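You operate a simulated robot arm through the tools that you are given. There is no shell and no other tool.

Carry out the task below with a simulated robot arm. There is one attempt and no reset: what you move stays moved.

## Task
Set the stopped clock to about half past ten and wind it.
Fine: give the key a turn and a quarter, so that it runs; move the glass on to the coaster and stand the clock on the bedside table. Set down upright: bedside glass, clock.

The check looks at the end state, three seconds after you hand in, the way a careful person would. Anything else that was tipped, shoved, dropped, spilled or broken makes it a failure.

## Robot
A 7-joint arm with a two-finger parallel gripper, fixed in place. Base frame: the origin is at the foot of the arm, x ahead of it, y to its left, z up; the work surface is at about z = 70. Readings come in cm, degrees, newtons and seconds.
With the tool pointing down near the work surface it reaches from about 36 to 78 cm from the base axis. Its first joint turns from -143.0 to 143.0 degrees. Payload 3 kg.
The tool frame sits at the grasp point between the pads (the TCP): z along the fingers, y along the line on which they close. The tips reach 3 cm beyond it. Largest opening 11 cm; finger width 2, thickness 1; the body of the gripper, 4.8 by 11.2 cm, starts 5.5 cm behind the TCP.
Orientation is that of the tool frame in the base frame, as [roll, pitch, yaw] about the fixed x, y, z axes, in that order (R = Rz(yaw) Ry(pitch) Rx(roll)). With the fingers straight down and closing along the base's y, the tool's x points along the base's -x, its y along +y and its z along -z.

## Interface
- The arm moves only by the tool play_rows. Its argument "commands" is a list of rows, each a list of 7 numbers: the closure in counts, from 0 (fully open) to 255 (shut), then the shift along the tool's x, y, z in units of 40 mm (1.0 is 40 mm), then the turn, a rotation vector about the tool's x, y, z in units of 5 degrees (1.0 is 5 degrees). In form: [[grip, dx, dy, dz, ax, ay, az], ...]. A call has 1 to 20 rows; each row shifts and turns the commanded pose from where the row before left it, along the tool's axes as they then stand. A call with a number of a shift or a turn outside -1 to 1 is refused whole. Rows are played at 5 a second. More than 5 cm and 8.6 degrees between two rows, or a gripper value outside its range, and nothing of the call is played. A pose out of reach is approached as far as the arm can. The call stops where the force on the tool passes 40 N (or 10 N more than at its start, if that is more) or the arm is blocked; 0.2 s more then pass. The fingers move at their own pace (about 15.3 cm/s each) and stop on an object; they squeeze with about 33 N. The grip force told is the motor's: it shows also when the fingers shut on nothing. Time passes only in rows, and 0.2 s behind the last, so rows that do not move let the fingers close. It gives the time, the measured TCP pose, the force on the tool (base axes), the opening and the grip force at its end, in the units of the frame above (readings bear some noise), with the torque about the TCP (base axes, N m) and any sound that the robot's microphone picked up.
- Cameras (640 x 400 px; columns grow to the right, rows downward): "scene" is fixed at [4.57, 50.46, 133.85]; the picture's right is [0.05, -1.00, 0.00], its down [-0.78, -0.04, -0.63] and it looks along [0.63, 0.03, -0.78] (base axes); focal length 214 px, centre (320, 200). "wrist" rides on the gripper at [7.2, 1.7, -10.3] in the tool frame; the picture's right is [-0.23, 0.97, 0.00], its down [-0.76, -0.18, -0.62] and it looks along [-0.61, -0.14, 0.78] (tool axes); focal length 222 px, centre (320, 200). There is no depth. A picture from a camera that has moved, and an enlarged one, comes with that camera's place and axes in the base frame and with its lens. The place of the scene camera against the robot may be out by one fixed shift of up to 1.8 cm in any direction.
- camera(camera): a new picture of that camera. The clock stands still meanwhile.
- raise_lower(by): slides the trunk up (or, below 0, down) by that many cm; the arm rides with it, the base frame stays. It gives what a move gives, with no picture.
- enlarge(camera, box): a new picture of the part [left, top, right, bottom] of that camera's present view, enlarged. The clock stands still meanwhile.
- sign_off(): hands the job in; it is judged then, once.

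Places have to be worked out from the pictures, the camera data and where the tool is seen. Open the gripper and draw the arm clear of the work before you hand the job in, unless the task says otherwise.

The tools are called after "Emit:" as name(argument=value, ...) on one line, values as JSON. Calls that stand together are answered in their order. play_rows: Moves the arm, as the interface text tells. Its arguments: {"type":"object","properties":{"commands":{"type":"array"}},"required":["commands"]} The other tools are called the same way: raise_lower (by) slides the trunk up or down; camera (camera) takes a picture; enlarge (camera, box) takes an enlarged picture of a part of a camera's view; sign_off () hands the job in.

At the start:

```text
time: 0.0
tcp_pos: [65.49, 10.55, 107.31]
orientation: [-179.9, -0.1, -180.0]
contact_force: [0.3, -0.3, 0.0]
moment: [0.03, 0.01, 0.0]
gripper_width: 11.01
finger_force: 0.0
trunk travel left (down, up): [-37.5, 11.5]
```

scene: 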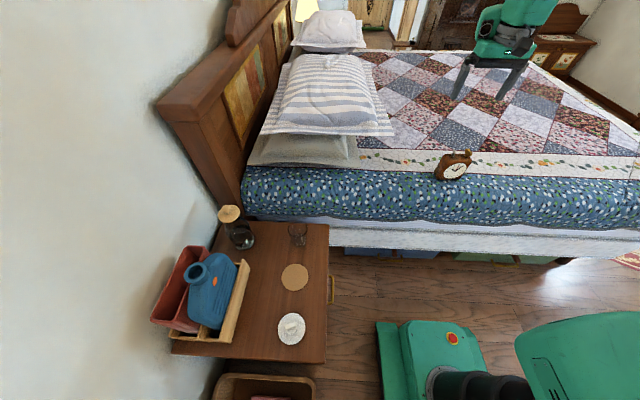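
wrist: 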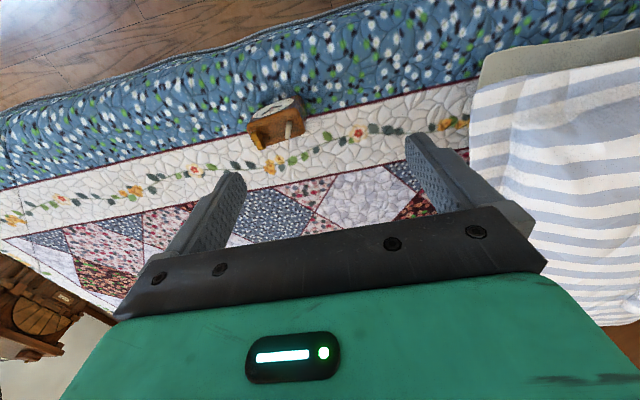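

I start by looking closely at the clock, the bedside table and the glass in the scene view before moving anything.

Emit:
enlarge(camera="scene", box=[410, 130, 500, 200])

Emit:
enlarge(camera="scene", box=[150, 190, 350, 370])

Emit:
enlarge(camera="wrist", box=[220, 70, 340, 160])

```text
5.71 times, centred on (455, 165) of scene
camera zoom: at [4.57, 50.46, 133.85], right [0.05, -1.0, 0.0], down [-0.78, -0.04, -0.63], along [0.63, 0.03, -0.78], focal length 1226 px, centre (-451, 400)
```

zoom: 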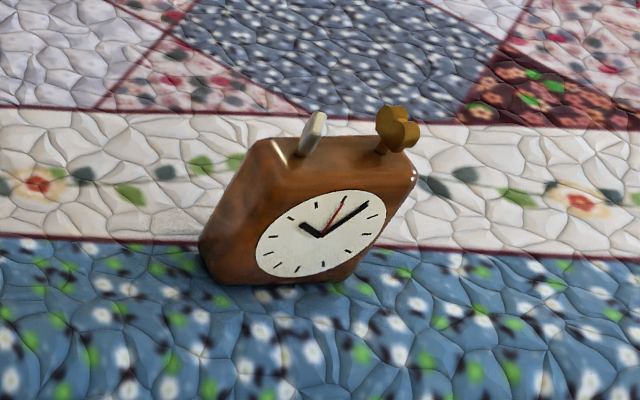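

```text
2.22 times, centred on (250, 280) of scene
camera zoom: at [4.57, 50.46, 133.85], right [0.05, -1.0, 0.0], down [-0.78, -0.04, -0.63], along [0.63, 0.03, -0.78], focal length 477 px, centre (476, 22)
```

zoom: 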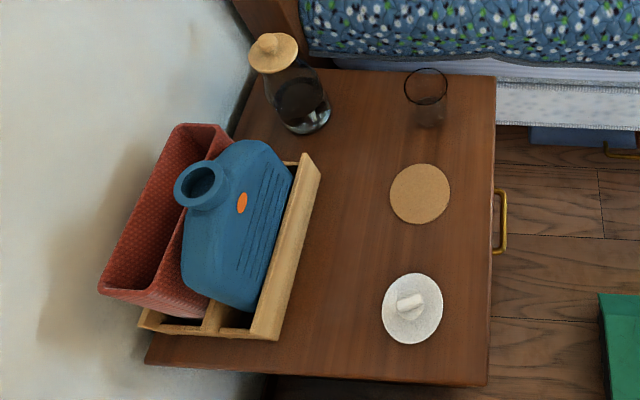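

```text
4.44 times, centred on (280, 115) of wrist
camera zoom: at [58.2, 12.34, 117.64], right [0.23, 0.97, 0.0], down [0.76, -0.18, 0.62], along [0.61, -0.14, -0.78], focal length 987 px, centre (498, 578)
```

zoom: 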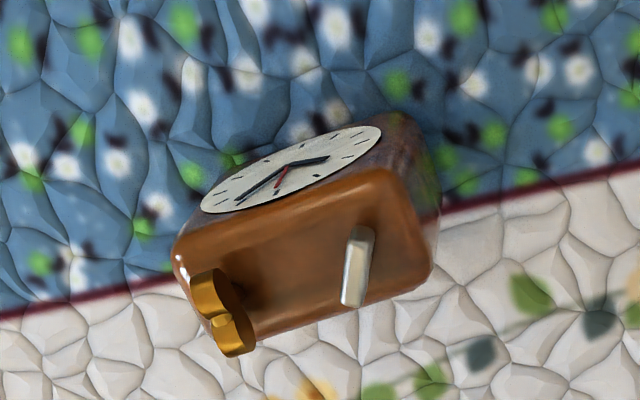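

The clock seems to stand upright on the bed with two knobs on top (a brass wing key and a pale lever) and the dial turned towards the robot. I take tighter enlargements of the dial, the top and the table objects.

Emit:
enlarge(camera="scene", box=[435, 145, 475, 185])

Emit:
enlarge(camera="wrist", box=[245, 85, 315, 150])

Emit:
enlarge(camera="scene", box=[260, 210, 340, 260])

Emit:
enlarge(camera="scene", box=[255, 290, 335, 370])

```text
10.00 times, centred on (455, 165) of scene
camera zoom: at [4.57, 50.46, 133.85], right [0.05, -1.0, 0.0], down [-0.78, -0.04, -0.63], along [0.63, 0.03, -0.78], focal length 2145 px, centre (-1030, 550)
```

zoom: 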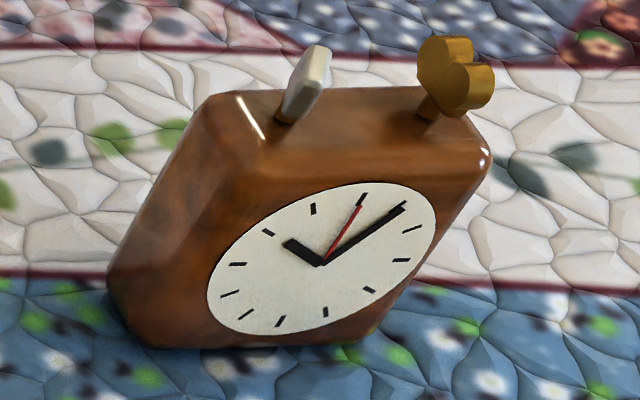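

```text
6.15 times, centred on (280, 118) of wrist
camera zoom: at [58.2, 12.34, 117.64], right [0.23, 0.97, 0.0], down [0.76, -0.18, 0.62], along [0.61, -0.14, -0.78], focal length 1367 px, centre (566, 708)
```

zoom: 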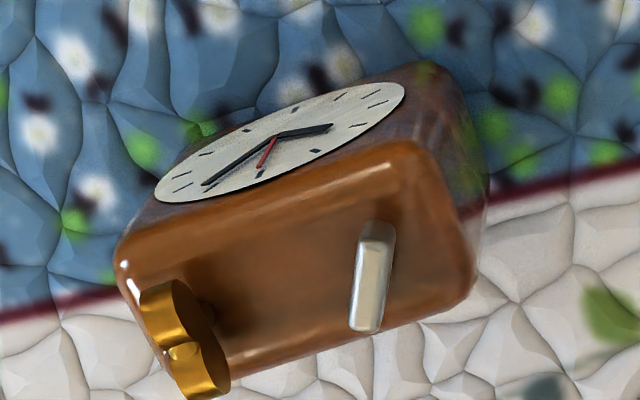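

```text
8.00 times, centred on (300, 235) of scene
camera zoom: at [4.57, 50.46, 133.85], right [0.05, -1.0, 0.0], down [-0.78, -0.04, -0.63], along [0.63, 0.03, -0.78], focal length 1716 px, centre (480, -80)
```

zoom: 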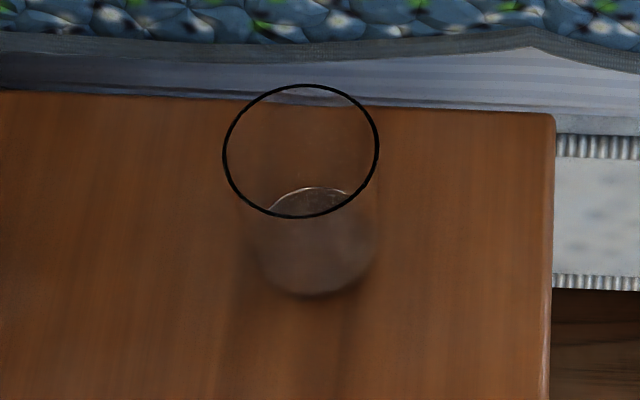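

```text
5.00 times, centred on (295, 330) of scene
camera zoom: at [4.57, 50.46, 133.85], right [0.05, -1.0, 0.0], down [-0.78, -0.04, -0.63], along [0.63, 0.03, -0.78], focal length 1072 px, centre (445, -450)
```

zoom: 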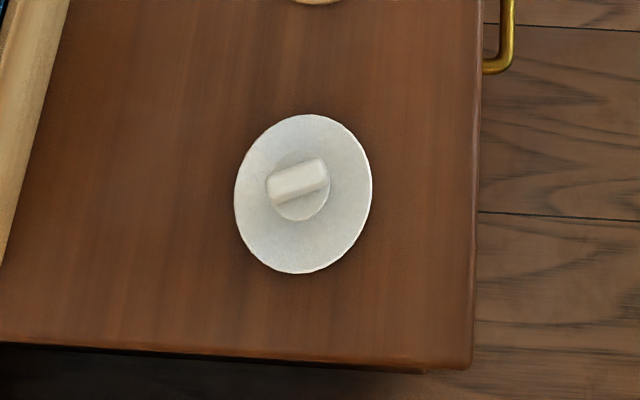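

The dial reads 10:05 (12-tick lined up with the clock's upright direction), so the minute hand needs 25 minutes more. I estimate the clock near (69, 3, 80) with key around (70, -0.5, 84); I move the arm back and down to get a second wrist view for a proper triangulation.

Emit:
play_rows(commands=[[0, 0.66, 0, 0.75, 0, 0, 0], [0, 0.66, 0, 0.75, 0, 0, 0], [0, 0.66, 0, 0.75, 0, 0, 0], [0, 0.66, 0, 0.75, 0, 0, 0], [0, 0, 0, 0, 0, 0, 0]])

Emit:
camera(camera="wrist")

```text
time: 1.2
tcp_pos: [54.98, 10.61, 95.35]
orientation: [-179.9, 0.0, -180.0]
contact_force: [0.8, 0.7, -0.6]
moment: [-0.04, -0.04, 0.01]
gripper_width: 11.0
finger_force: 0.0
trunk travel left (down, up): [-37.5, 11.5]
```

```text
taken
camera wrist: at [47.7, 12.34, 105.68], right [0.23, 0.97, 0.0], down [0.76, -0.18, 0.62], along [0.61, -0.14, -0.78], focal length 222 px, centre (320, 200)
```

wrist: 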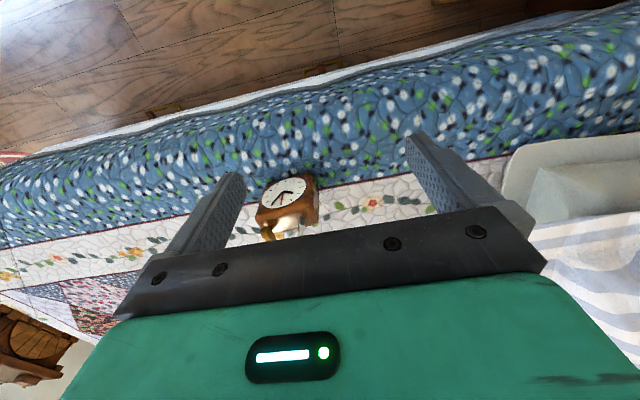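

The clock is visible just above the gripper's edge; I enlarge it to triangulate against the first view.

Emit:
enlarge(camera="wrist", box=[250, 165, 330, 245])

```text
5.00 times, centred on (290, 205) of wrist
camera zoom: at [47.7, 12.34, 105.68], right [0.23, 0.97, 0.0], down [0.76, -0.18, 0.62], along [0.61, -0.14, -0.78], focal length 1111 px, centre (470, 175)
```

zoom: 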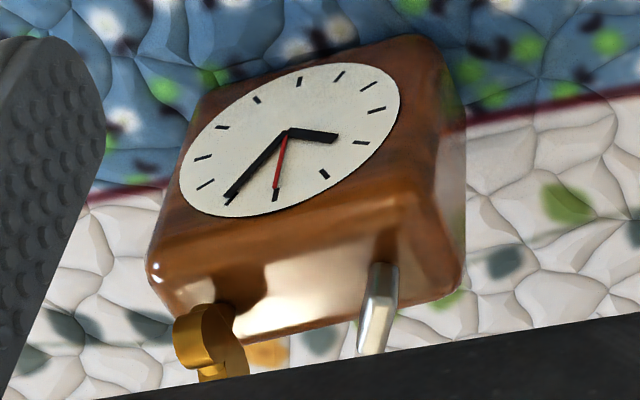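

Two-view triangulation puts the dial centre at about (68.1, 1.3, 75.3), the key hub at (71.1, -1.15, 82.3) and the pale lever top at (71.5, 3.8, 82.4), with the clock turned about 7° counter-clockwise. I move above the knobs and align the tool's yaw to look straight down on them.

Emit:
play_rows(commands=[[0, -0.81, -0.466, 0, 0, 0, 0], [0, -0.81, -0.466, 0, 0, 0, 0], [0, -0.81, -0.466, 0, 0, 0, 0], [0, -0.81, -0.466, 0, 0, 0, 0], [0, -0.81, -0.466, 0, 0, 0, 0], [0, 0, 0, 0, 0, 0, -0.73], [0, 0, 0, 0, 0, 0, -0.73], [0, 0, 0, 0, 0, 0, 0]])

Emit:
enlarge(camera="wrist", box=[240, 50, 400, 180])

```text
time: 3.0
tcp_pos: [71.09, 1.12, 95.32]
orientation: [180.0, -0.1, -172.7]
contact_force: [0.9, 0.3, 0.2]
moment: [-0.01, -0.01, 0.03]
gripper_width: 11.04
finger_force: 0.2
trunk travel left (down, up): [-37.5, 11.5]
```

```text
3.08 times, centred on (320, 115) of wrist
camera zoom: at [63.7, 2.07, 105.73], right [0.1, 0.99, 0.0], down [0.78, -0.08, 0.62], along [0.62, -0.06, -0.78], focal length 684 px, centre (320, 462)
```

zoom: 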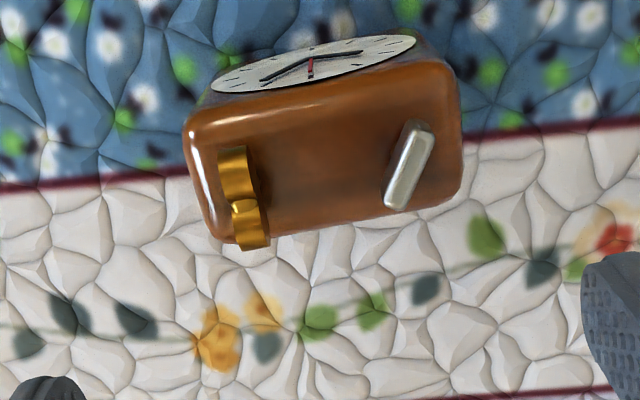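

From this view I put the lever centre near (70.3, 4.2) with its bar at about -20° from base x, and the key at about (71.0, -1.1) with its wings close to the clock's depth direction. I go above the lever first, partly closed, and turn the fingers square to the bar.

Emit:
play_rows(commands=[[139, 0.098, 0.789, 0, 0, 0, 0], [139, 0, 0, 0.9, 0, 0, 0], [139, 0, 0, 0.6, 0, 0, 0.91], [139, 0, 0, 0, 0, 0, 0.91], [139, 0, 0, 0, 0, 0, 0.91], [139, 0, 0, 0, 0, 0, 0.91], [139, 0, 0, 0, 0, 0, 0.91], [139, 0, 0, 0, 0, 0, 0.91], [139, 0, 0, 0, 0, 0, 0]])

Emit:
camera(camera="wrist")

Emit:
enlarge(camera="wrist", box=[250, 80, 390, 200])

```text
time: 5.0
tcp_pos: [70.36, 4.18, 89.15]
orientation: [-180.0, -0.1, 159.9]
contact_force: [0.3, 0.1, 0.9]
moment: [0.03, 0.01, 0.01]
gripper_width: 5.02
finger_force: 0.0
trunk travel left (down, up): [-37.5, 11.5]
```

```text
taken
camera wrist: at [64.08, 8.49, 99.71], right [0.55, 0.84, 0.0], down [0.65, -0.43, 0.62], along [0.52, -0.34, -0.78], focal length 222 px, centre (320, 200)
```

wrist: 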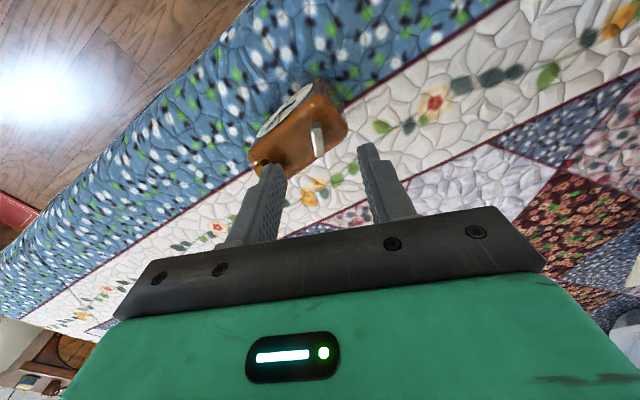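

```text
3.33 times, centred on (320, 140) of wrist
camera zoom: at [64.08, 8.49, 99.71], right [0.55, 0.84, 0.0], down [0.65, -0.43, 0.62], along [0.52, -0.34, -0.78], focal length 740 px, centre (320, 400)
```

zoom: 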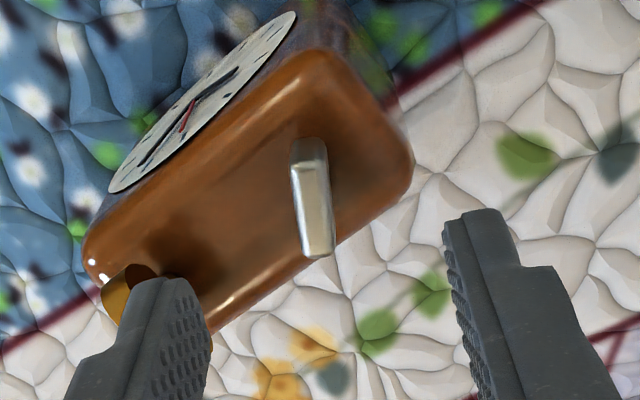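

The lever's top runs from about (69.4, 4.7) to (71.3, 3.8), centred on the tool axis and turned a few degrees more than the fingers. I add 4.5° and lower to tips about 82, then look again.

Emit:
play_rows(commands=[[139, 0, 0, 0.5, 0, 0, 0.9], [139, 0, 0, 0.5, 0, 0, 0], [139, 0, 0, 0, 0, 0, 0]])

Emit:
enlarge(camera="wrist", box=[230, 60, 410, 220])

```text
time: 5.8
tcp_pos: [70.23, 4.39, 85.25]
orientation: [-180.0, -0.1, 155.5]
contact_force: [-0.8, 0.2, -0.6]
moment: [0.02, 0.01, 0.0]
gripper_width: 5.01
finger_force: 0.0
trunk travel left (down, up): [-37.5, 11.5]
```

```text
2.50 times, centred on (320, 140) of wrist
camera zoom: at [64.32, 9.02, 95.64], right [0.61, 0.79, 0.0], down [0.62, -0.48, 0.62], along [0.49, -0.38, -0.78], focal length 555 px, centre (320, 350)
```

zoom: 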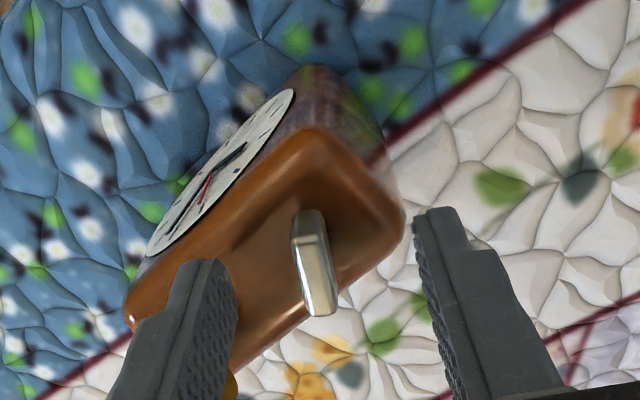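

The lever's top is at about z = 82.5 and sits between the pads. I lower in small steps to tips around 81, watching the force.

Emit:
play_rows(commands=[[139, 0, 0, 0.1, 0, 0, 0], [139, 0, 0, 0.1, 0, 0, 0], [139, 0, 0, 0.1, 0, 0, 0], [139, 0, 0, 0, 0, 0, 0]])

Emit:
enlarge(camera="wrist", box=[230, 80, 410, 240])

Emit:
enlarge(camera="scene", box=[425, 115, 495, 190])

```text
time: 6.8
tcp_pos: [70.27, 4.43, 84.06]
orientation: [-179.9, 0.1, 155.5]
contact_force: [-0.6, -0.2, 0.4]
moment: [0.0, -0.03, -0.02]
gripper_width: 5.01
finger_force: 0.0
trunk travel left (down, up): [-37.5, 11.5]
```

```text
2.50 times, centred on (320, 160) of wrist
camera zoom: at [64.37, 9.04, 94.47], right [0.61, 0.79, 0.0], down [0.62, -0.48, 0.62], along [0.49, -0.38, -0.78], focal length 555 px, centre (320, 300)
```

zoom: 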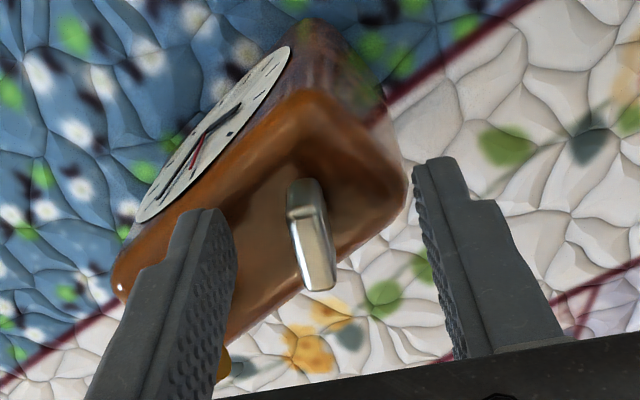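

```text
5.33 times, centred on (460, 152) of scene
camera zoom: at [4.57, 50.46, 133.85], right [0.05, -1.0, 0.0], down [-0.78, -0.04, -0.63], along [0.63, 0.03, -0.78], focal length 1144 px, centre (-427, 453)
```

zoom: 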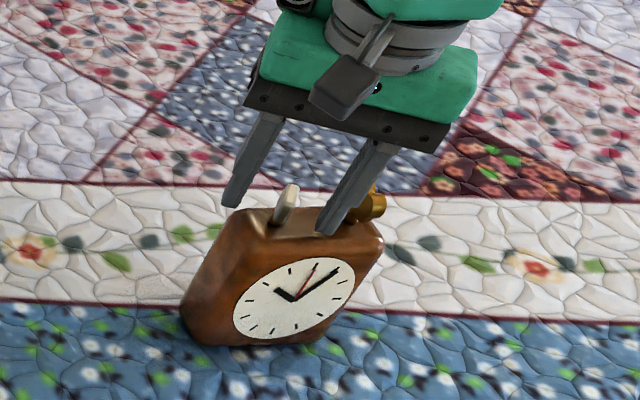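

Fingers straddle the lever with no contact; the lever's centre computes to about 2–3 mm off the tool axis, so I nudge over and close on it.

Emit:
play_rows(commands=[[139, -0.07, -0.06, 0, 0, 0, 0], [139, 0, 0, 0, 0, 0, 0], [200, 0, 0, 0, 0, 0, 0], [255, 0, 0, 0, 0, 0, 0], [255, 0, 0, 0, 0, 0, 0], [255, 0, 0, 0, 0, 0, 0]])

Emit:
enlarge(camera="wrist", box=[230, 80, 410, 240])

Emit:
enlarge(camera="scene", box=[425, 130, 485, 190])

```text
time: 8.2
tcp_pos: [70.52, 4.08, 84.14]
orientation: [-179.9, 0.0, 155.5]
contact_force: [1.0, 2.3, 0.1]
moment: [0.11, 0.0, -0.01]
gripper_width: 0.83
finger_force: 33.1
trunk travel left (down, up): [-37.5, 11.5]
```

```text
2.50 times, centred on (320, 160) of wrist
camera zoom: at [64.52, 8.7, 94.47], right [0.61, 0.79, 0.0], down [0.62, -0.48, 0.62], along [0.49, -0.38, -0.78], focal length 555 px, centre (320, 300)
```

zoom: 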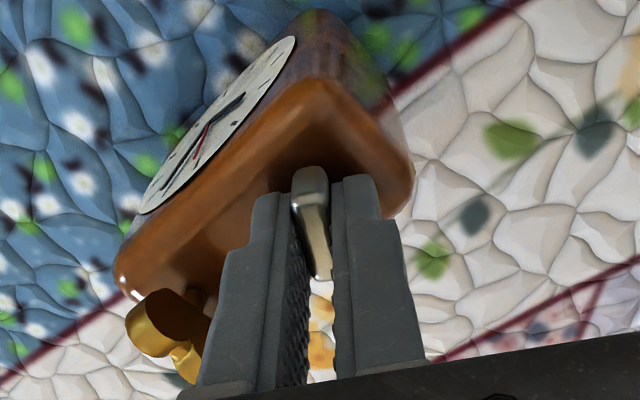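

```text
6.67 times, centred on (455, 160) of scene
camera zoom: at [4.57, 50.46, 133.85], right [0.05, -1.0, 0.0], down [-0.78, -0.04, -0.63], along [0.63, 0.03, -0.78], focal length 1430 px, centre (-580, 467)
```

zoom: 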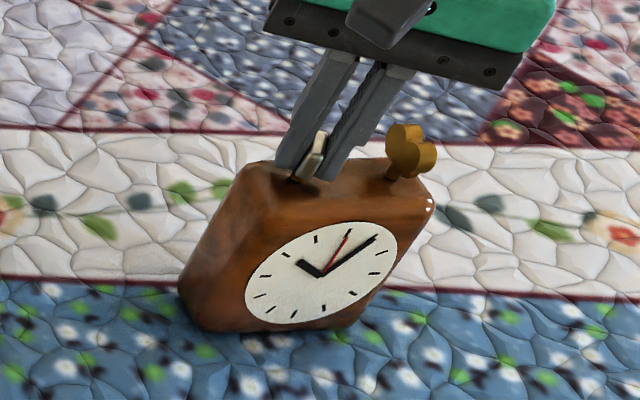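

The lever is held (0.83 cm wide) and centred within about 2 mm of the tool axis. I try a 20° clockwise turn and look at how the hands respond.

Emit:
play_rows(commands=[[255, 0, 0, 0, 0, 0, 1], [255, 0, 0, 0, 0, 0, 1], [255, 0, 0, 0, 0, 0, 1], [255, 0, 0, 0, 0, 0, 1], [255, 0, 0, 0, 0, 0, 0]])

Emit:
enlarge(camera="scene", box=[435, 145, 475, 185])

Emit:
enlarge(camera="wrist", box=[230, 80, 410, 240])

```text
time: 9.4
tcp_pos: [70.54, 3.96, 84.11]
orientation: [180.0, 0.0, 135.5]
contact_force: [0.7, 2.7, -0.3]
moment: [0.1, -0.02, 0.01]
gripper_width: 0.84
finger_force: 33.1
trunk travel left (down, up): [-37.5, 11.5]
```

```text
10.00 times, centred on (455, 165) of scene
camera zoom: at [4.57, 50.46, 133.85], right [0.05, -1.0, 0.0], down [-0.78, -0.04, -0.63], along [0.63, 0.03, -0.78], focal length 2145 px, centre (-1030, 550)
```

zoom: 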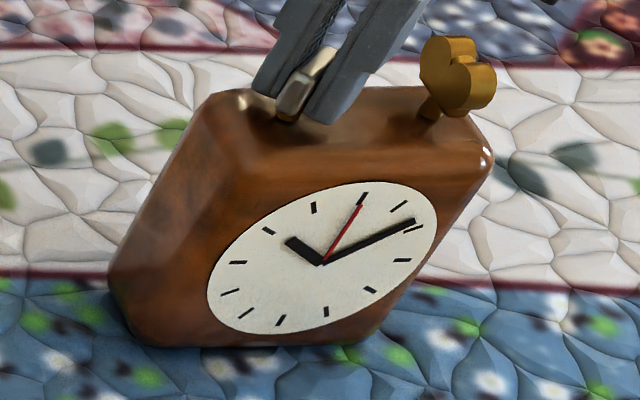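

```text
2.50 times, centred on (320, 160) of wrist
camera zoom: at [66.5, 10.34, 94.47], right [0.85, 0.53, 0.0], down [0.42, -0.66, 0.62], along [0.33, -0.53, -0.78], focal length 555 px, centre (320, 300)
```

zoom: 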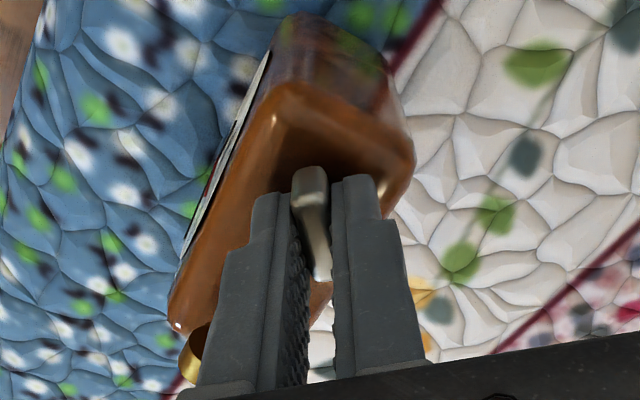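

The clock body stayed put and the minute hand went forward by about the same 20° (roughly 1:1, clockwise = forward). I continue clockwise 60° and check again.

Emit:
play_rows(commands=[[255, 0, 0, 0, 0, 0, 1], [255, 0, 0, 0, 0, 0, 1], [255, 0, 0, 0, 0, 0, 1], [255, 0, 0, 0, 0, 0, 1], [255, 0, 0, 0, 0, 0, 1], [255, 0, 0, 0, 0, 0, 1], [255, 0, 0, 0, 0, 0, 1], [255, 0, 0, 0, 0, 0, 1], [255, 0, 0, 0, 0, 0, 1], [255, 0, 0, 0, 0, 0, 1], [255, 0, 0, 0, 0, 0, 1], [255, 0, 0, 0, 0, 0, 1], [255, 0, 0, 0, 0, 0, 0]])

Emit:
enlarge(camera="scene", box=[435, 145, 475, 185])

```text
time: 12.2
tcp_pos: [70.36, 3.95, 84.14]
orientation: [179.9, 0.0, 75.4]
contact_force: [-1.4, 0.2, 1.9]
moment: [0.04, 0.08, 0.01]
gripper_width: 0.83
finger_force: 33.2
trunk travel left (down, up): [-37.5, 11.5]
```

```text
10.00 times, centred on (455, 165) of scene
camera zoom: at [4.57, 50.46, 133.85], right [0.05, -1.0, 0.0], down [-0.78, -0.04, -0.63], along [0.63, 0.03, -0.78], focal length 2145 px, centre (-1030, 550)
```

zoom: 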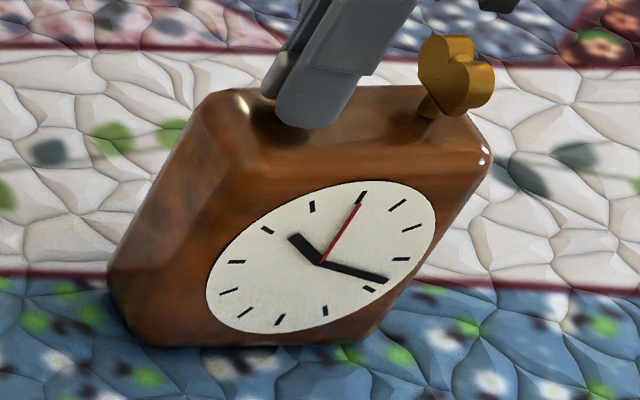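

The minute hand is at about 110° (18 min), confirming 1:1, so 70° more brings it to the half hour. I continue clockwise by 70°.

Emit:
play_rows(commands=[[255, 0, 0, 0, 0, 0, 1], [255, 0, 0, 0, 0, 0, 1], [255, 0, 0, 0, 0, 0, 1], [255, 0, 0, 0, 0, 0, 1], [255, 0, 0, 0, 0, 0, 1], [255, 0, 0, 0, 0, 0, 1], [255, 0, 0, 0, 0, 0, 1], [255, 0, 0, 0, 0, 0, 1], [255, 0, 0, 0, 0, 0, 1], [255, 0, 0, 0, 0, 0, 1], [255, 0, 0, 0, 0, 0, 1], [255, 0, 0, 0, 0, 0, 1], [255, 0, 0, 0, 0, 0, 1], [255, 0, 0, 0, 0, 0, 1], [255, 0, 0, 0, 0, 0, 0]])

Emit:
enlarge(camera="scene", box=[435, 145, 475, 185])

Emit:
camera(camera="scene")

```text
time: 15.4
tcp_pos: [70.53, 4.04, 84.05]
orientation: [179.9, 0.1, 5.4]
contact_force: [0.2, 0.1, 1.5]
moment: [-0.01, -0.08, 0.0]
gripper_width: 0.86
finger_force: 33.4
trunk travel left (down, up): [-37.5, 11.5]
```

```text
10.00 times, centred on (455, 165) of scene
camera zoom: at [4.57, 50.46, 133.85], right [0.05, -1.0, 0.0], down [-0.78, -0.04, -0.63], along [0.63, 0.03, -0.78], focal length 2145 px, centre (-1030, 550)
```

zoom: 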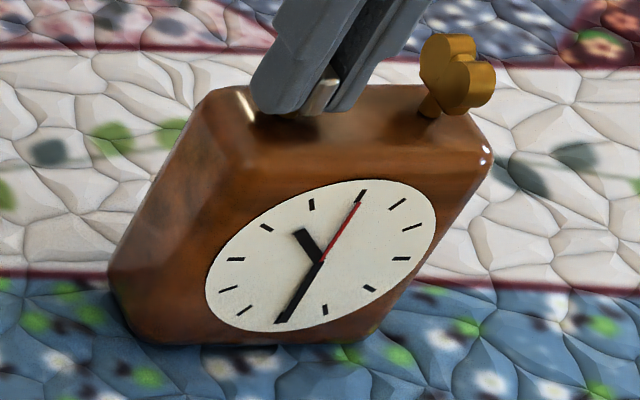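

```text
taken
```

scene: 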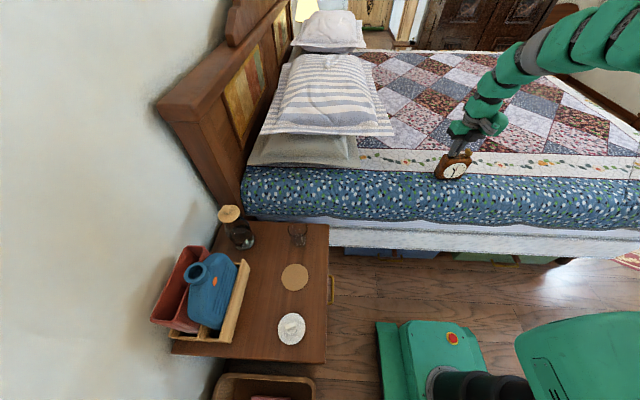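

The minute hand is on the 6 and the hour hand between 10 and 11: 10:30 is set. I release the lever, rise 6 cm, move over the key and check the picture.

Emit:
play_rows(commands=[[139, 0, 0, 0, 0, 0, 0], [139, 0, 0, 0, 0, 0, 0], [139, 0, 0, -0.5, 0, 0, 0], [139, 0, 0, -0.5, 0, 0, 0], [139, 0, 0, -0.5, 0, 0, 0], [139, 0, 0.65, 0, 0, 0, 0], [139, 0, 0.65, 0, 0, 0, 0], [139, 0, 0, 0, 0, 0, 0]])

Emit:
enlarge(camera="scene", box=[425, 125, 485, 185])

Emit:
camera(camera="wrist")

```text
time: 17.2
tcp_pos: [71.05, -1.2, 90.17]
orientation: [-180.0, 0.1, 5.5]
contact_force: [0.4, -0.2, 0.5]
moment: [0.03, 0.0, -0.01]
gripper_width: 5.01
finger_force: 0.1
trunk travel left (down, up): [-37.5, 11.5]
```

```text
6.67 times, centred on (455, 155) of scene
camera zoom: at [4.57, 50.46, 133.85], right [0.05, -1.0, 0.0], down [-0.78, -0.04, -0.63], along [0.63, 0.03, -0.78], focal length 1430 px, centre (-580, 500)
```

zoom: 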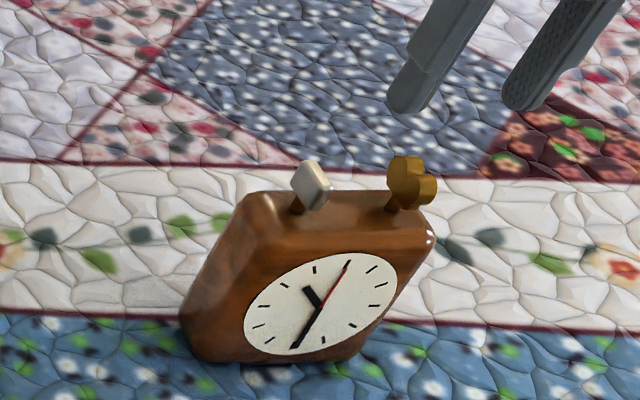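

```text
taken
camera wrist: at [78.31, -2.1, 100.61], right [-0.13, -0.99, 0.0], down [-0.77, 0.1, 0.62], along [-0.62, 0.08, -0.78], focal length 222 px, centre (320, 200)
```

wrist: 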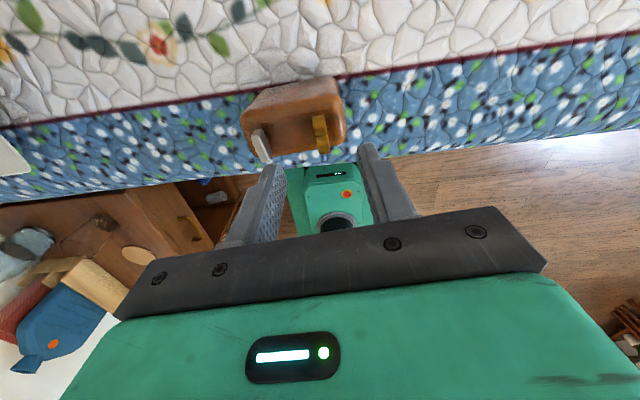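

Now the camera is on the far side of the clock. I enlarge to fix the key's position and angle from this side.

Emit:
enlarge(camera="wrist", box=[230, 60, 370, 180])

```text
3.33 times, centred on (300, 120) of wrist
camera zoom: at [78.31, -2.1, 100.61], right [-0.13, -0.99, 0.0], down [-0.77, 0.1, 0.62], along [-0.62, 0.08, -0.78], focal length 740 px, centre (387, 467)
```

zoom: 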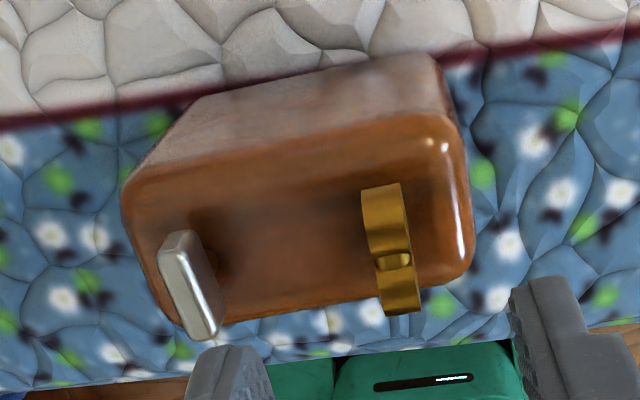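

The key's hub triangulates to about (70.9, -1.25, 83), wings running roughly 3.5° from base x, and the tool is already above it. I turn the wrist back 178° in the air so I start winding clockwise within the range already proven reachable.

Emit:
play_rows(commands=[[139, 0, 0, 0, 0, 0, -1], [139, 0, 0, 0, 0, 0, -1], [139, 0, 0, 0, 0, 0, -1], [139, 0, 0, 0, 0, 0, -1], [139, 0, 0, 0, 0, 0, -1], [139, 0, 0, 0, 0, 0, -1], [139, 0, 0, 0, 0, 0, -1], [139, 0, 0, 0, 0, 0, -1], [139, 0, 0, 0, 0, 0, -1], [139, 0, 0, 0, 0, 0, -1], [139, 0, 0, 0, 0, 0, -1], [139, 0, 0, 0, 0, 0, -1], [139, 0, 0, 0, 0, 0, -1], [139, 0, 0, 0, 0, 0, -1], [139, 0, 0, 0, 0, 0, -1], [139, 0, 0, 0, 0, 0, -1], [139, 0, 0, 0, 0, 0, -1], [139, 0, 0, 0, 0, 0, -1], [139, 0, 0, 0, 0, 0, -1], [139, 0, 0, 0, 0, 0, -1]])

Emit:
play_rows(commands=[[139, 0, 0, 0, 0, 0, -1], [139, 0, 0, 0, 0, 0, -1], [139, 0, 0, 0, 0, 0, -1], [139, 0, 0, 0, 0, 0, -1], [139, 0, 0, 0, 0, 0, -1], [139, 0, 0, 0, 0, 0, -1], [139, 0, 0, 0, 0, 0, -1], [139, 0, 0, 0, 0, 0, -1], [139, 0, 0, 0, 0, 0, -1], [139, 0, 0, 0, 0, 0, -1], [139, 0, 0, 0, 0, 0, -1], [139, 0, 0, 0, 0, 0, -1], [139, 0, 0, 0, 0, 0, -1], [139, 0, 0, 0, 0, 0, -1], [139, 0, 0, 0, 0, 0, -1], [139, 0, 0, 0, 0, 0, -0.6], [139, 0, 0, 0, 0, 0, 0]])

Emit:
enlarge(camera="wrist", box=[250, 60, 410, 200])

```text
time: 21.4
tcp_pos: [70.95, -1.28, 90.08]
orientation: [-179.9, 0.0, 105.6]
contact_force: [-0.4, -1.1, -0.3]
moment: [-0.04, 0.03, 0.01]
gripper_width: 4.98
finger_force: 0.1
trunk travel left (down, up): [-37.5, 11.5]
```

```text
time: 25.0
tcp_pos: [71.04, -1.14, 90.0]
orientation: [-180.0, 0.0, -176.5]
contact_force: [0.0, -0.4, 0.4]
moment: [0.02, -0.03, -0.02]
gripper_width: 4.99
finger_force: 0.1
trunk travel left (down, up): [-37.5, 11.5]
```

```text
2.86 times, centred on (330, 130) of wrist
camera zoom: at [63.61, 0.16, 100.45], right [0.17, 0.99, 0.0], down [0.77, -0.13, 0.62], along [0.61, -0.1, -0.78], focal length 635 px, centre (291, 400)
```

zoom: 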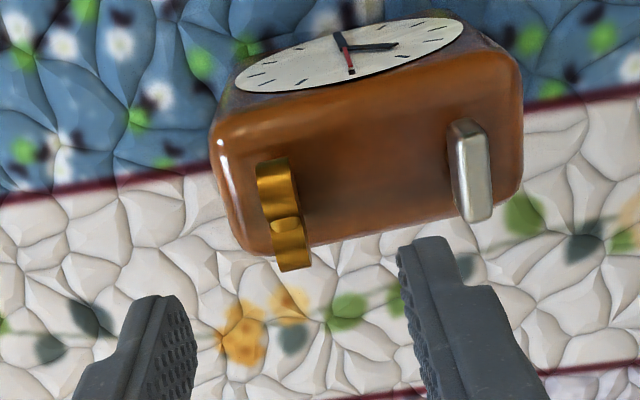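

The key hub computes to (70.9, -1.14), right under the tool. I lower to z = 84 in a careful descent and close on the wings.

Emit:
play_rows(commands=[[139, 0.025, 0, 0.6, 0, 0, 0], [139, 0, 0, 0.6, 0, 0, 0], [139, 0, 0, 0.1, 0, 0, 0], [139, 0, 0, 0.1, 0, 0, 0], [139, 0, 0, 0.1, 0, 0, 0], [139, 0, 0, 0, 0, 0, 0]])

Emit:
enlarge(camera="wrist", box=[240, 90, 400, 230])

```text
time: 26.4
tcp_pos: [70.74, -1.16, 84.11]
orientation: [179.9, 0.0, -176.6]
contact_force: [0.8, 0.8, 0.1]
moment: [0.0, 0.02, -0.02]
gripper_width: 5.01
finger_force: 0.2
trunk travel left (down, up): [-37.5, 11.5]
```

```text
2.86 times, centred on (320, 160) of wrist
camera zoom: at [63.48, 0.14, 94.49], right [0.17, 0.99, 0.0], down [0.77, -0.13, 0.62], along [0.61, -0.1, -0.78], focal length 635 px, centre (320, 314)
```

zoom: 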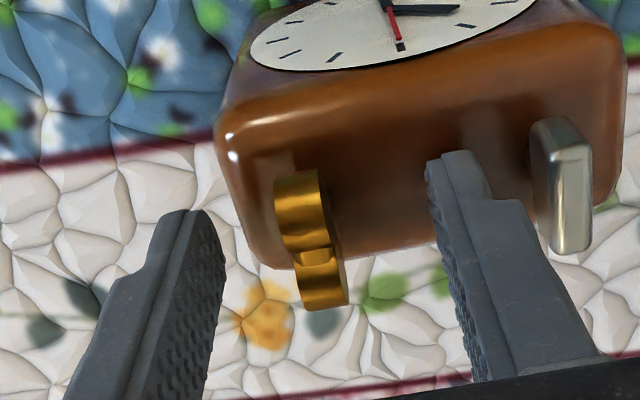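

The key hub projects almost exactly onto the tool axis. I close on it.

Emit:
play_rows(commands=[[200, 0, 0, 0, 0, 0, 0], [255, 0, 0, 0, 0, 0, 0], [255, 0, 0, 0, 0, 0, 0], [255, 0, 0, 0, 0, 0, 0]])

Emit:
enlarge(camera="wrist", box=[240, 90, 400, 230])

```text
time: 27.4
tcp_pos: [70.82, -1.16, 84.05]
orientation: [-179.9, 0.1, -176.4]
contact_force: [-0.7, -4.8, 2.1]
moment: [-0.3, 0.01, -0.05]
gripper_width: 0.83
finger_force: 33.1
trunk travel left (down, up): [-37.5, 11.5]
```

```text
2.86 times, centred on (320, 160) of wrist
camera zoom: at [63.47, 0.1, 94.5], right [0.17, 0.99, 0.0], down [0.77, -0.13, 0.62], along [0.61, -0.1, -0.78], focal length 635 px, centre (320, 314)
```

zoom: 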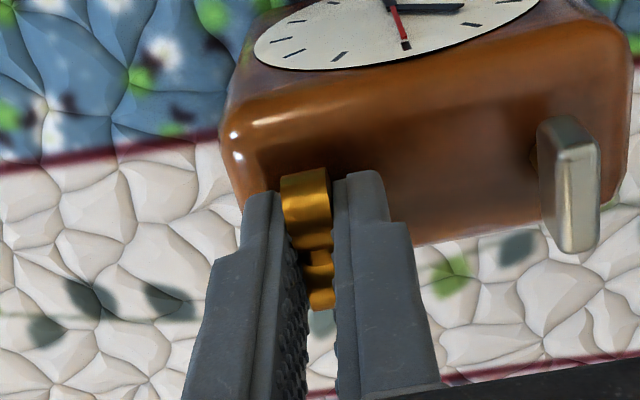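

Held at 0.83 cm with a small sideways load of about 5 N; I relieve it with a sub-millimetre shift and try a 20° clockwise turn, listening for the ratchet.

Emit:
play_rows(commands=[[255, 0, -0.02, 0, 0, 0, 0], [255, 0, 0, 0, 0, 0, 1], [255, 0, 0, 0, 0, 0, 1], [255, 0, 0, 0, 0, 0, 1], [255, 0, 0, 0, 0, 0, 1], [255, 0, 0, 0, 0, 0, 0]])

Emit:
enlarge(camera="scene", box=[430, 135, 480, 185])

Emit:
enlarge(camera="wrist", box=[240, 90, 400, 230])

```text
time: 28.8
tcp_pos: [70.97, -1.33, 84.13]
orientation: [179.9, 0.0, 163.5]
contact_force: [-0.6, -2.4, 0.4]
moment: [-0.13, -0.03, 0.01]
gripper_width: 0.87
finger_force: 33.0
trunk travel left (down, up): [-37.5, 11.5]
```

```text
8.00 times, centred on (455, 160) of scene
camera zoom: at [4.57, 50.46, 133.85], right [0.05, -1.0, 0.0], down [-0.78, -0.04, -0.63], along [0.63, 0.03, -0.78], focal length 1716 px, centre (-760, 520)
```

zoom: 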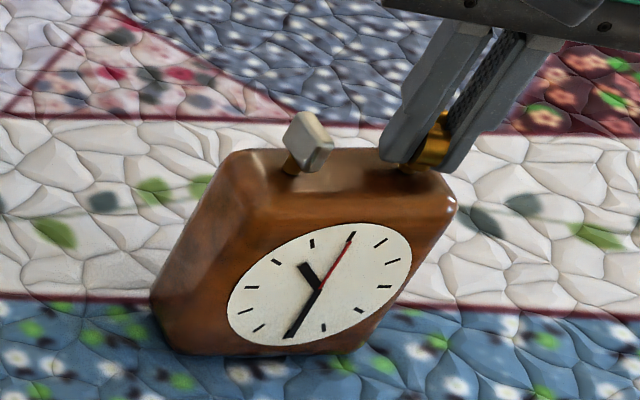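

```text
2.86 times, centred on (320, 160) of wrist
camera zoom: at [64.37, 2.52, 94.48], right [0.5, 0.87, 0.0], down [0.68, -0.39, 0.62], along [0.54, -0.31, -0.78], focal length 635 px, centre (320, 314)
```

zoom: 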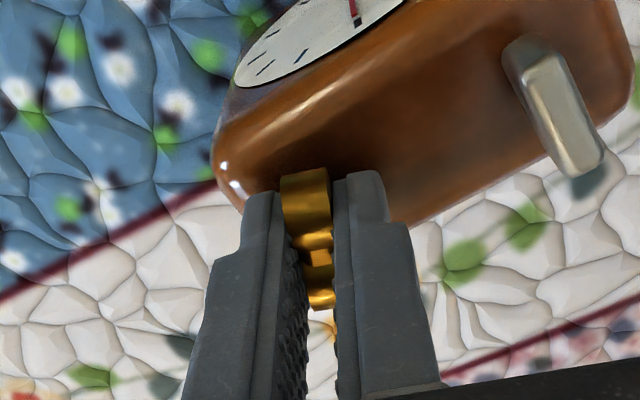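

The key turns with the fingers and the clock stays put. I continue clockwise another 100°.

Emit:
play_rows(commands=[[255, 0, 0, 0, 0, 0, 1], [255, 0, 0, 0, 0, 0, 1], [255, 0, 0, 0, 0, 0, 1], [255, 0, 0, 0, 0, 0, 1], [255, 0, 0, 0, 0, 0, 1], [255, 0, 0, 0, 0, 0, 1], [255, 0, 0, 0, 0, 0, 1], [255, 0, 0, 0, 0, 0, 1], [255, 0, 0, 0, 0, 0, 1], [255, 0, 0, 0, 0, 0, 1], [255, 0, 0, 0, 0, 0, 1], [255, 0, 0, 0, 0, 0, 1], [255, 0, 0, 0, 0, 0, 1], [255, 0, 0, 0, 0, 0, 1], [255, 0, 0, 0, 0, 0, 1], [255, 0, 0, 0, 0, 0, 1], [255, 0, 0, 0, 0, 0, 1], [255, 0, 0, 0, 0, 0, 1], [255, 0, 0, 0, 0, 0, 1], [255, 0, 0, 0, 0, 0, 1]])

Emit:
enlarge(camera="scene", box=[430, 135, 480, 185])

```text
time: 33.0
tcp_pos: [70.92, -1.39, 84.16]
orientation: [-179.9, 0.0, 63.5]
contact_force: [-0.4, 0.5, 0.9]
moment: [-0.15, 0.01, 0.01]
gripper_width: 0.86
finger_force: 33.0
trunk travel left (down, up): [-37.5, 11.5]
```

```text
8.00 times, centred on (455, 160) of scene
camera zoom: at [4.57, 50.46, 133.85], right [0.05, -1.0, 0.0], down [-0.78, -0.04, -0.63], along [0.63, 0.03, -0.78], focal length 1716 px, centre (-760, 520)
```

zoom: 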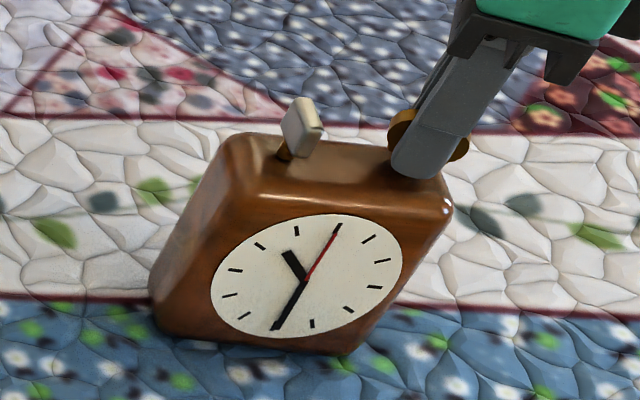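

The clock has shifted slightly with the key (the lever side moved a little away in the picture). I check with the wrist view before turning further.

Emit:
camera(camera="wrist")

Emit:
enlarge(camera="scene", box=[435, 145, 475, 185])

```text
taken
camera wrist: at [75.67, 4.56, 94.47], right [0.77, -0.64, 0.0], down [-0.5, -0.6, 0.62], along [-0.4, -0.48, -0.78], focal length 222 px, centre (320, 200)
```

wrist: 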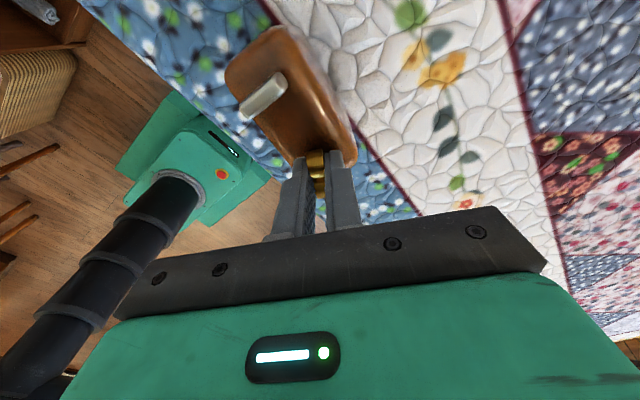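

```text
10.00 times, centred on (455, 165) of scene
camera zoom: at [4.57, 50.46, 133.85], right [0.05, -1.0, 0.0], down [-0.78, -0.04, -0.63], along [0.63, 0.03, -0.78], focal length 2145 px, centre (-1030, 550)
```

zoom: 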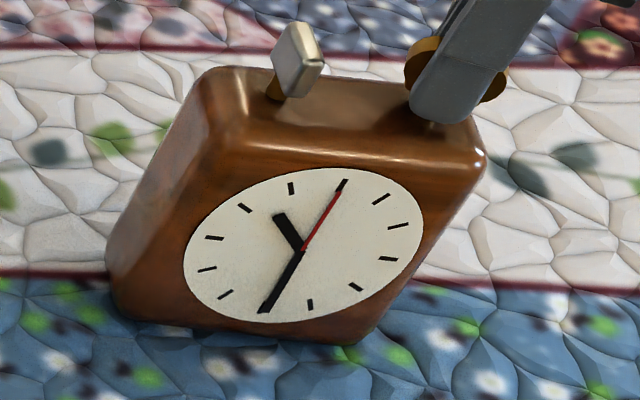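

I enlarge the wrist view to measure how far the clock body has rotated relative to the key.

Emit:
enlarge(camera="wrist", box=[210, 15, 370, 215])

```text
2.00 times, centred on (290, 115) of wrist
camera zoom: at [75.67, 4.56, 94.47], right [0.77, -0.64, 0.0], down [-0.5, -0.6, 0.62], along [-0.4, -0.48, -0.78], focal length 444 px, centre (380, 370)
```

zoom: 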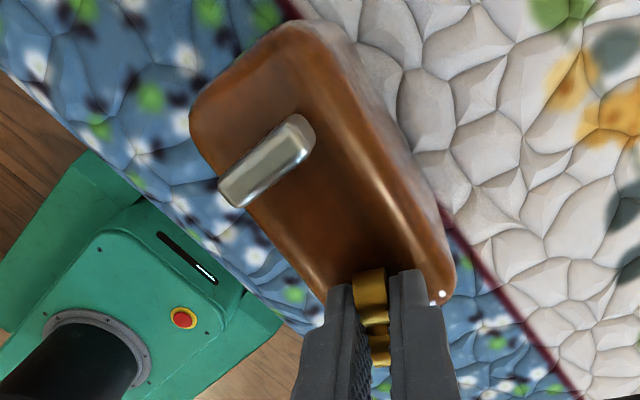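

The clock body has slewed about 20° clockwise, so the key has turned only about 100° relative to it. I press lightly down through the key to add friction under the clock before turning on, checking the force.

Emit:
play_rows(commands=[[255, 0, 0, 0.025, 0, 0, 0], [255, 0, 0, 0.025, 0, 0, 0], [255, 0, 0, 0, 0, 0, 0]])

```text
time: 33.8
tcp_pos: [70.97, -1.23, 84.08]
orientation: [179.8, 0.1, 63.5]
contact_force: [3.2, -3.0, 9.6]
moment: [-0.04, -0.05, -0.01]
gripper_width: 0.83
finger_force: 32.9
trunk travel left (down, up): [-37.5, 11.5]
```

2 mm gives about 10 N down. I add one more millimetre and turn 30° clockwise, then check whether the body stays still.

Emit:
play_rows(commands=[[255, 0, 0, 0.025, 0, 0, 0], [255, 0, 0, 0, 0, 0, 1], [255, 0, 0, 0, 0, 0, 1], [255, 0, 0, 0, 0, 0, 1], [255, 0, 0, 0, 0, 0, 1], [255, 0, 0, 0, 0, 0, 1], [255, 0, 0, 0, 0, 0, 1], [255, 0, 0, 0, 0, 0, 0]])

Emit:
enlarge(camera="scene", box=[435, 145, 475, 185])

Emit:
enlarge(camera="wrist", box=[210, 15, 370, 215])

```text
time: 35.6
tcp_pos: [71.0, -1.28, 83.96]
orientation: [180.0, 0.0, 33.4]
contact_force: [8.2, -1.1, 16.5]
moment: [0.17, -0.59, 0.01]
gripper_width: 0.85
finger_force: 33.3
trunk travel left (down, up): [-37.5, 11.5]
```

```text
10.00 times, centred on (455, 165) of scene
camera zoom: at [4.57, 50.46, 133.85], right [0.05, -1.0, 0.0], down [-0.78, -0.04, -0.63], along [0.63, 0.03, -0.78], focal length 2145 px, centre (-1030, 550)
```

zoom: 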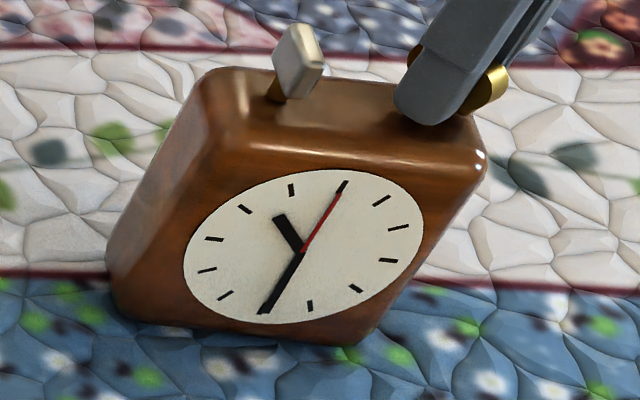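

```text
2.00 times, centred on (290, 115) of wrist
camera zoom: at [77.78, 1.38, 94.27], right [0.35, -0.94, 0.0], down [-0.73, -0.27, 0.62], along [-0.58, -0.22, -0.78], focal length 444 px, centre (380, 370)
```

zoom: 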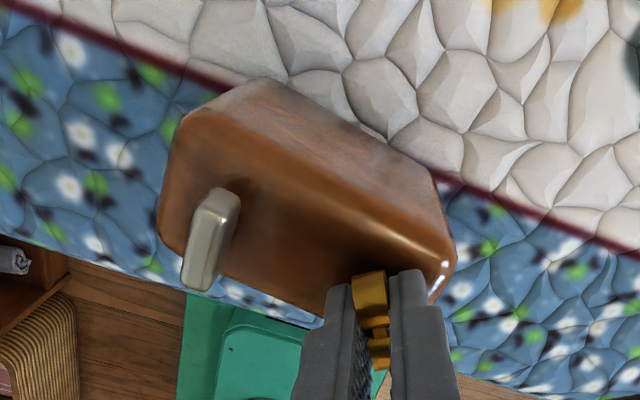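

Pressing at about 16 N holds the clock body still while the key turns; the key is at roughly 130° relative. I turn the remaining 30° of this grasp and check.

Emit:
play_rows(commands=[[255, 0, 0, 0, 0, 0, 1], [255, 0, 0, 0, 0, 0, 1], [255, 0, 0, 0, 0, 0, 1], [255, 0, 0, 0, 0, 0, 1], [255, 0, 0, 0, 0, 0, 1], [255, 0, 0, 0, 0, 0, 1], [255, 0, 0, 0, 0, 0, 0]])

Emit:
enlarge(camera="scene", box=[435, 145, 475, 185])

Emit:
enlarge(camera="wrist", box=[210, 15, 370, 215])

```text
time: 37.2
tcp_pos: [70.79, -1.4, 83.87]
orientation: [-179.9, 0.1, 3.5]
contact_force: [-1.5, -4.2, 10.1]
moment: [-0.17, 0.85, -0.01]
gripper_width: 0.86
finger_force: 33.1
trunk travel left (down, up): [-37.5, 11.5]
```

```text
10.00 times, centred on (455, 165) of scene
camera zoom: at [4.57, 50.46, 133.85], right [0.05, -1.0, 0.0], down [-0.78, -0.04, -0.63], along [0.63, 0.03, -0.78], focal length 2145 px, centre (-1030, 550)
```

zoom: 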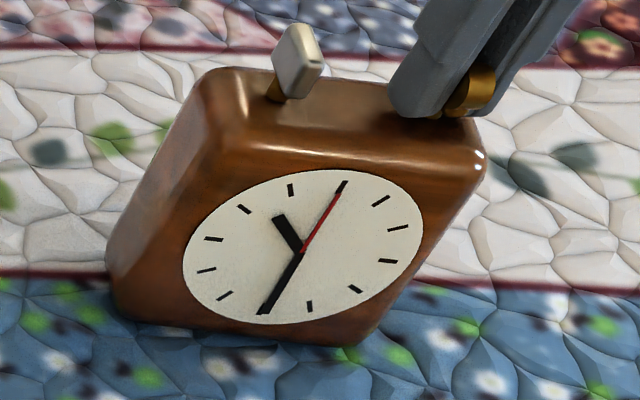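

```text
2.00 times, centred on (290, 115) of wrist
camera zoom: at [78.13, -2.45, 94.16], right [-0.17, -0.99, 0.0], down [-0.77, 0.13, 0.62], along [-0.62, 0.1, -0.78], focal length 444 px, centre (380, 370)
```

zoom: 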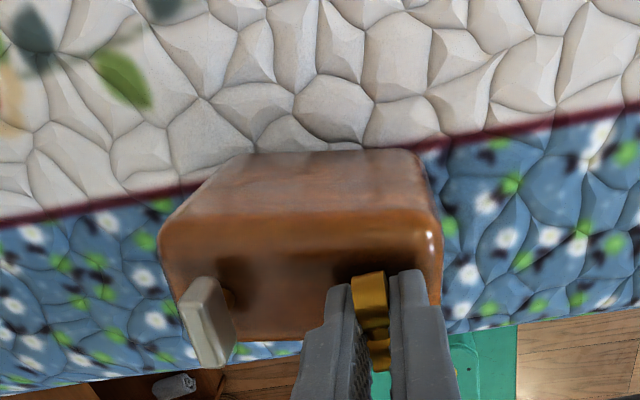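

The body stayed still again (about 160° relative now). I relieve the press, open, and rise, then check whether the key stays where I left it.

Emit:
play_rows(commands=[[255, 0, 0, -0.07, 0, 0, 0], [255, 0, 0, 0, 0, 0, 0], [139, 0, 0, 0, 0, 0, 0], [139, 0, 0, 0, 0, 0, 0], [139, 0, 0, -0.5, 0, 0, 0], [139, 0, 0, -0.5, 0, 0, 0], [139, 0, 0, -0.5, 0, 0, 0], [139, 0, 0, 0, 0, 0, 0]])

Emit:
enlarge(camera="wrist", box=[230, 60, 370, 180])

Emit:
enlarge(camera="scene", box=[435, 145, 475, 185])

```text
time: 39.0
tcp_pos: [70.86, -1.15, 90.26]
orientation: [-179.9, 0.1, 3.5]
contact_force: [-0.1, -0.3, 0.0]
moment: [0.05, -0.04, 0.0]
gripper_width: 5.05
finger_force: 0.0
trunk travel left (down, up): [-37.5, 11.5]
```

```text
3.33 times, centred on (300, 120) of wrist
camera zoom: at [78.2, -2.36, 100.55], right [-0.17, -0.99, 0.0], down [-0.77, 0.13, 0.62], along [-0.62, 0.1, -0.78], focal length 740 px, centre (387, 467)
```

zoom: 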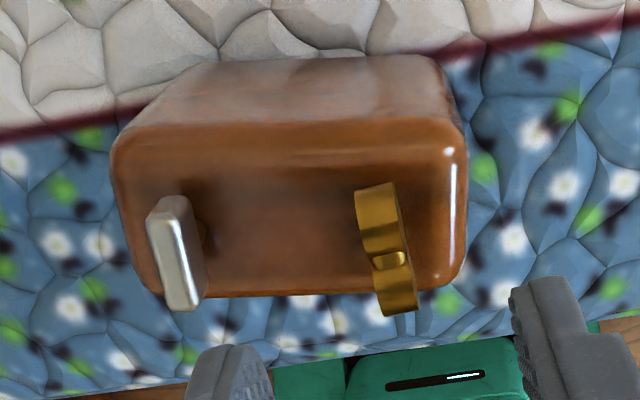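

```text
10.00 times, centred on (455, 165) of scene
camera zoom: at [4.57, 50.46, 133.85], right [0.05, -1.0, 0.0], down [-0.78, -0.04, -0.63], along [0.63, 0.03, -0.78], focal length 2145 px, centre (-1030, 550)
```

zoom: 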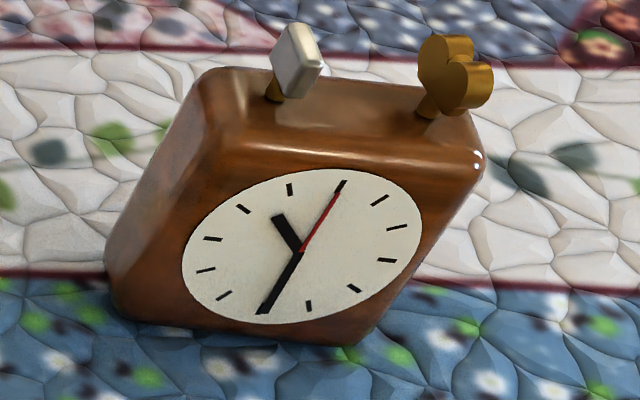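

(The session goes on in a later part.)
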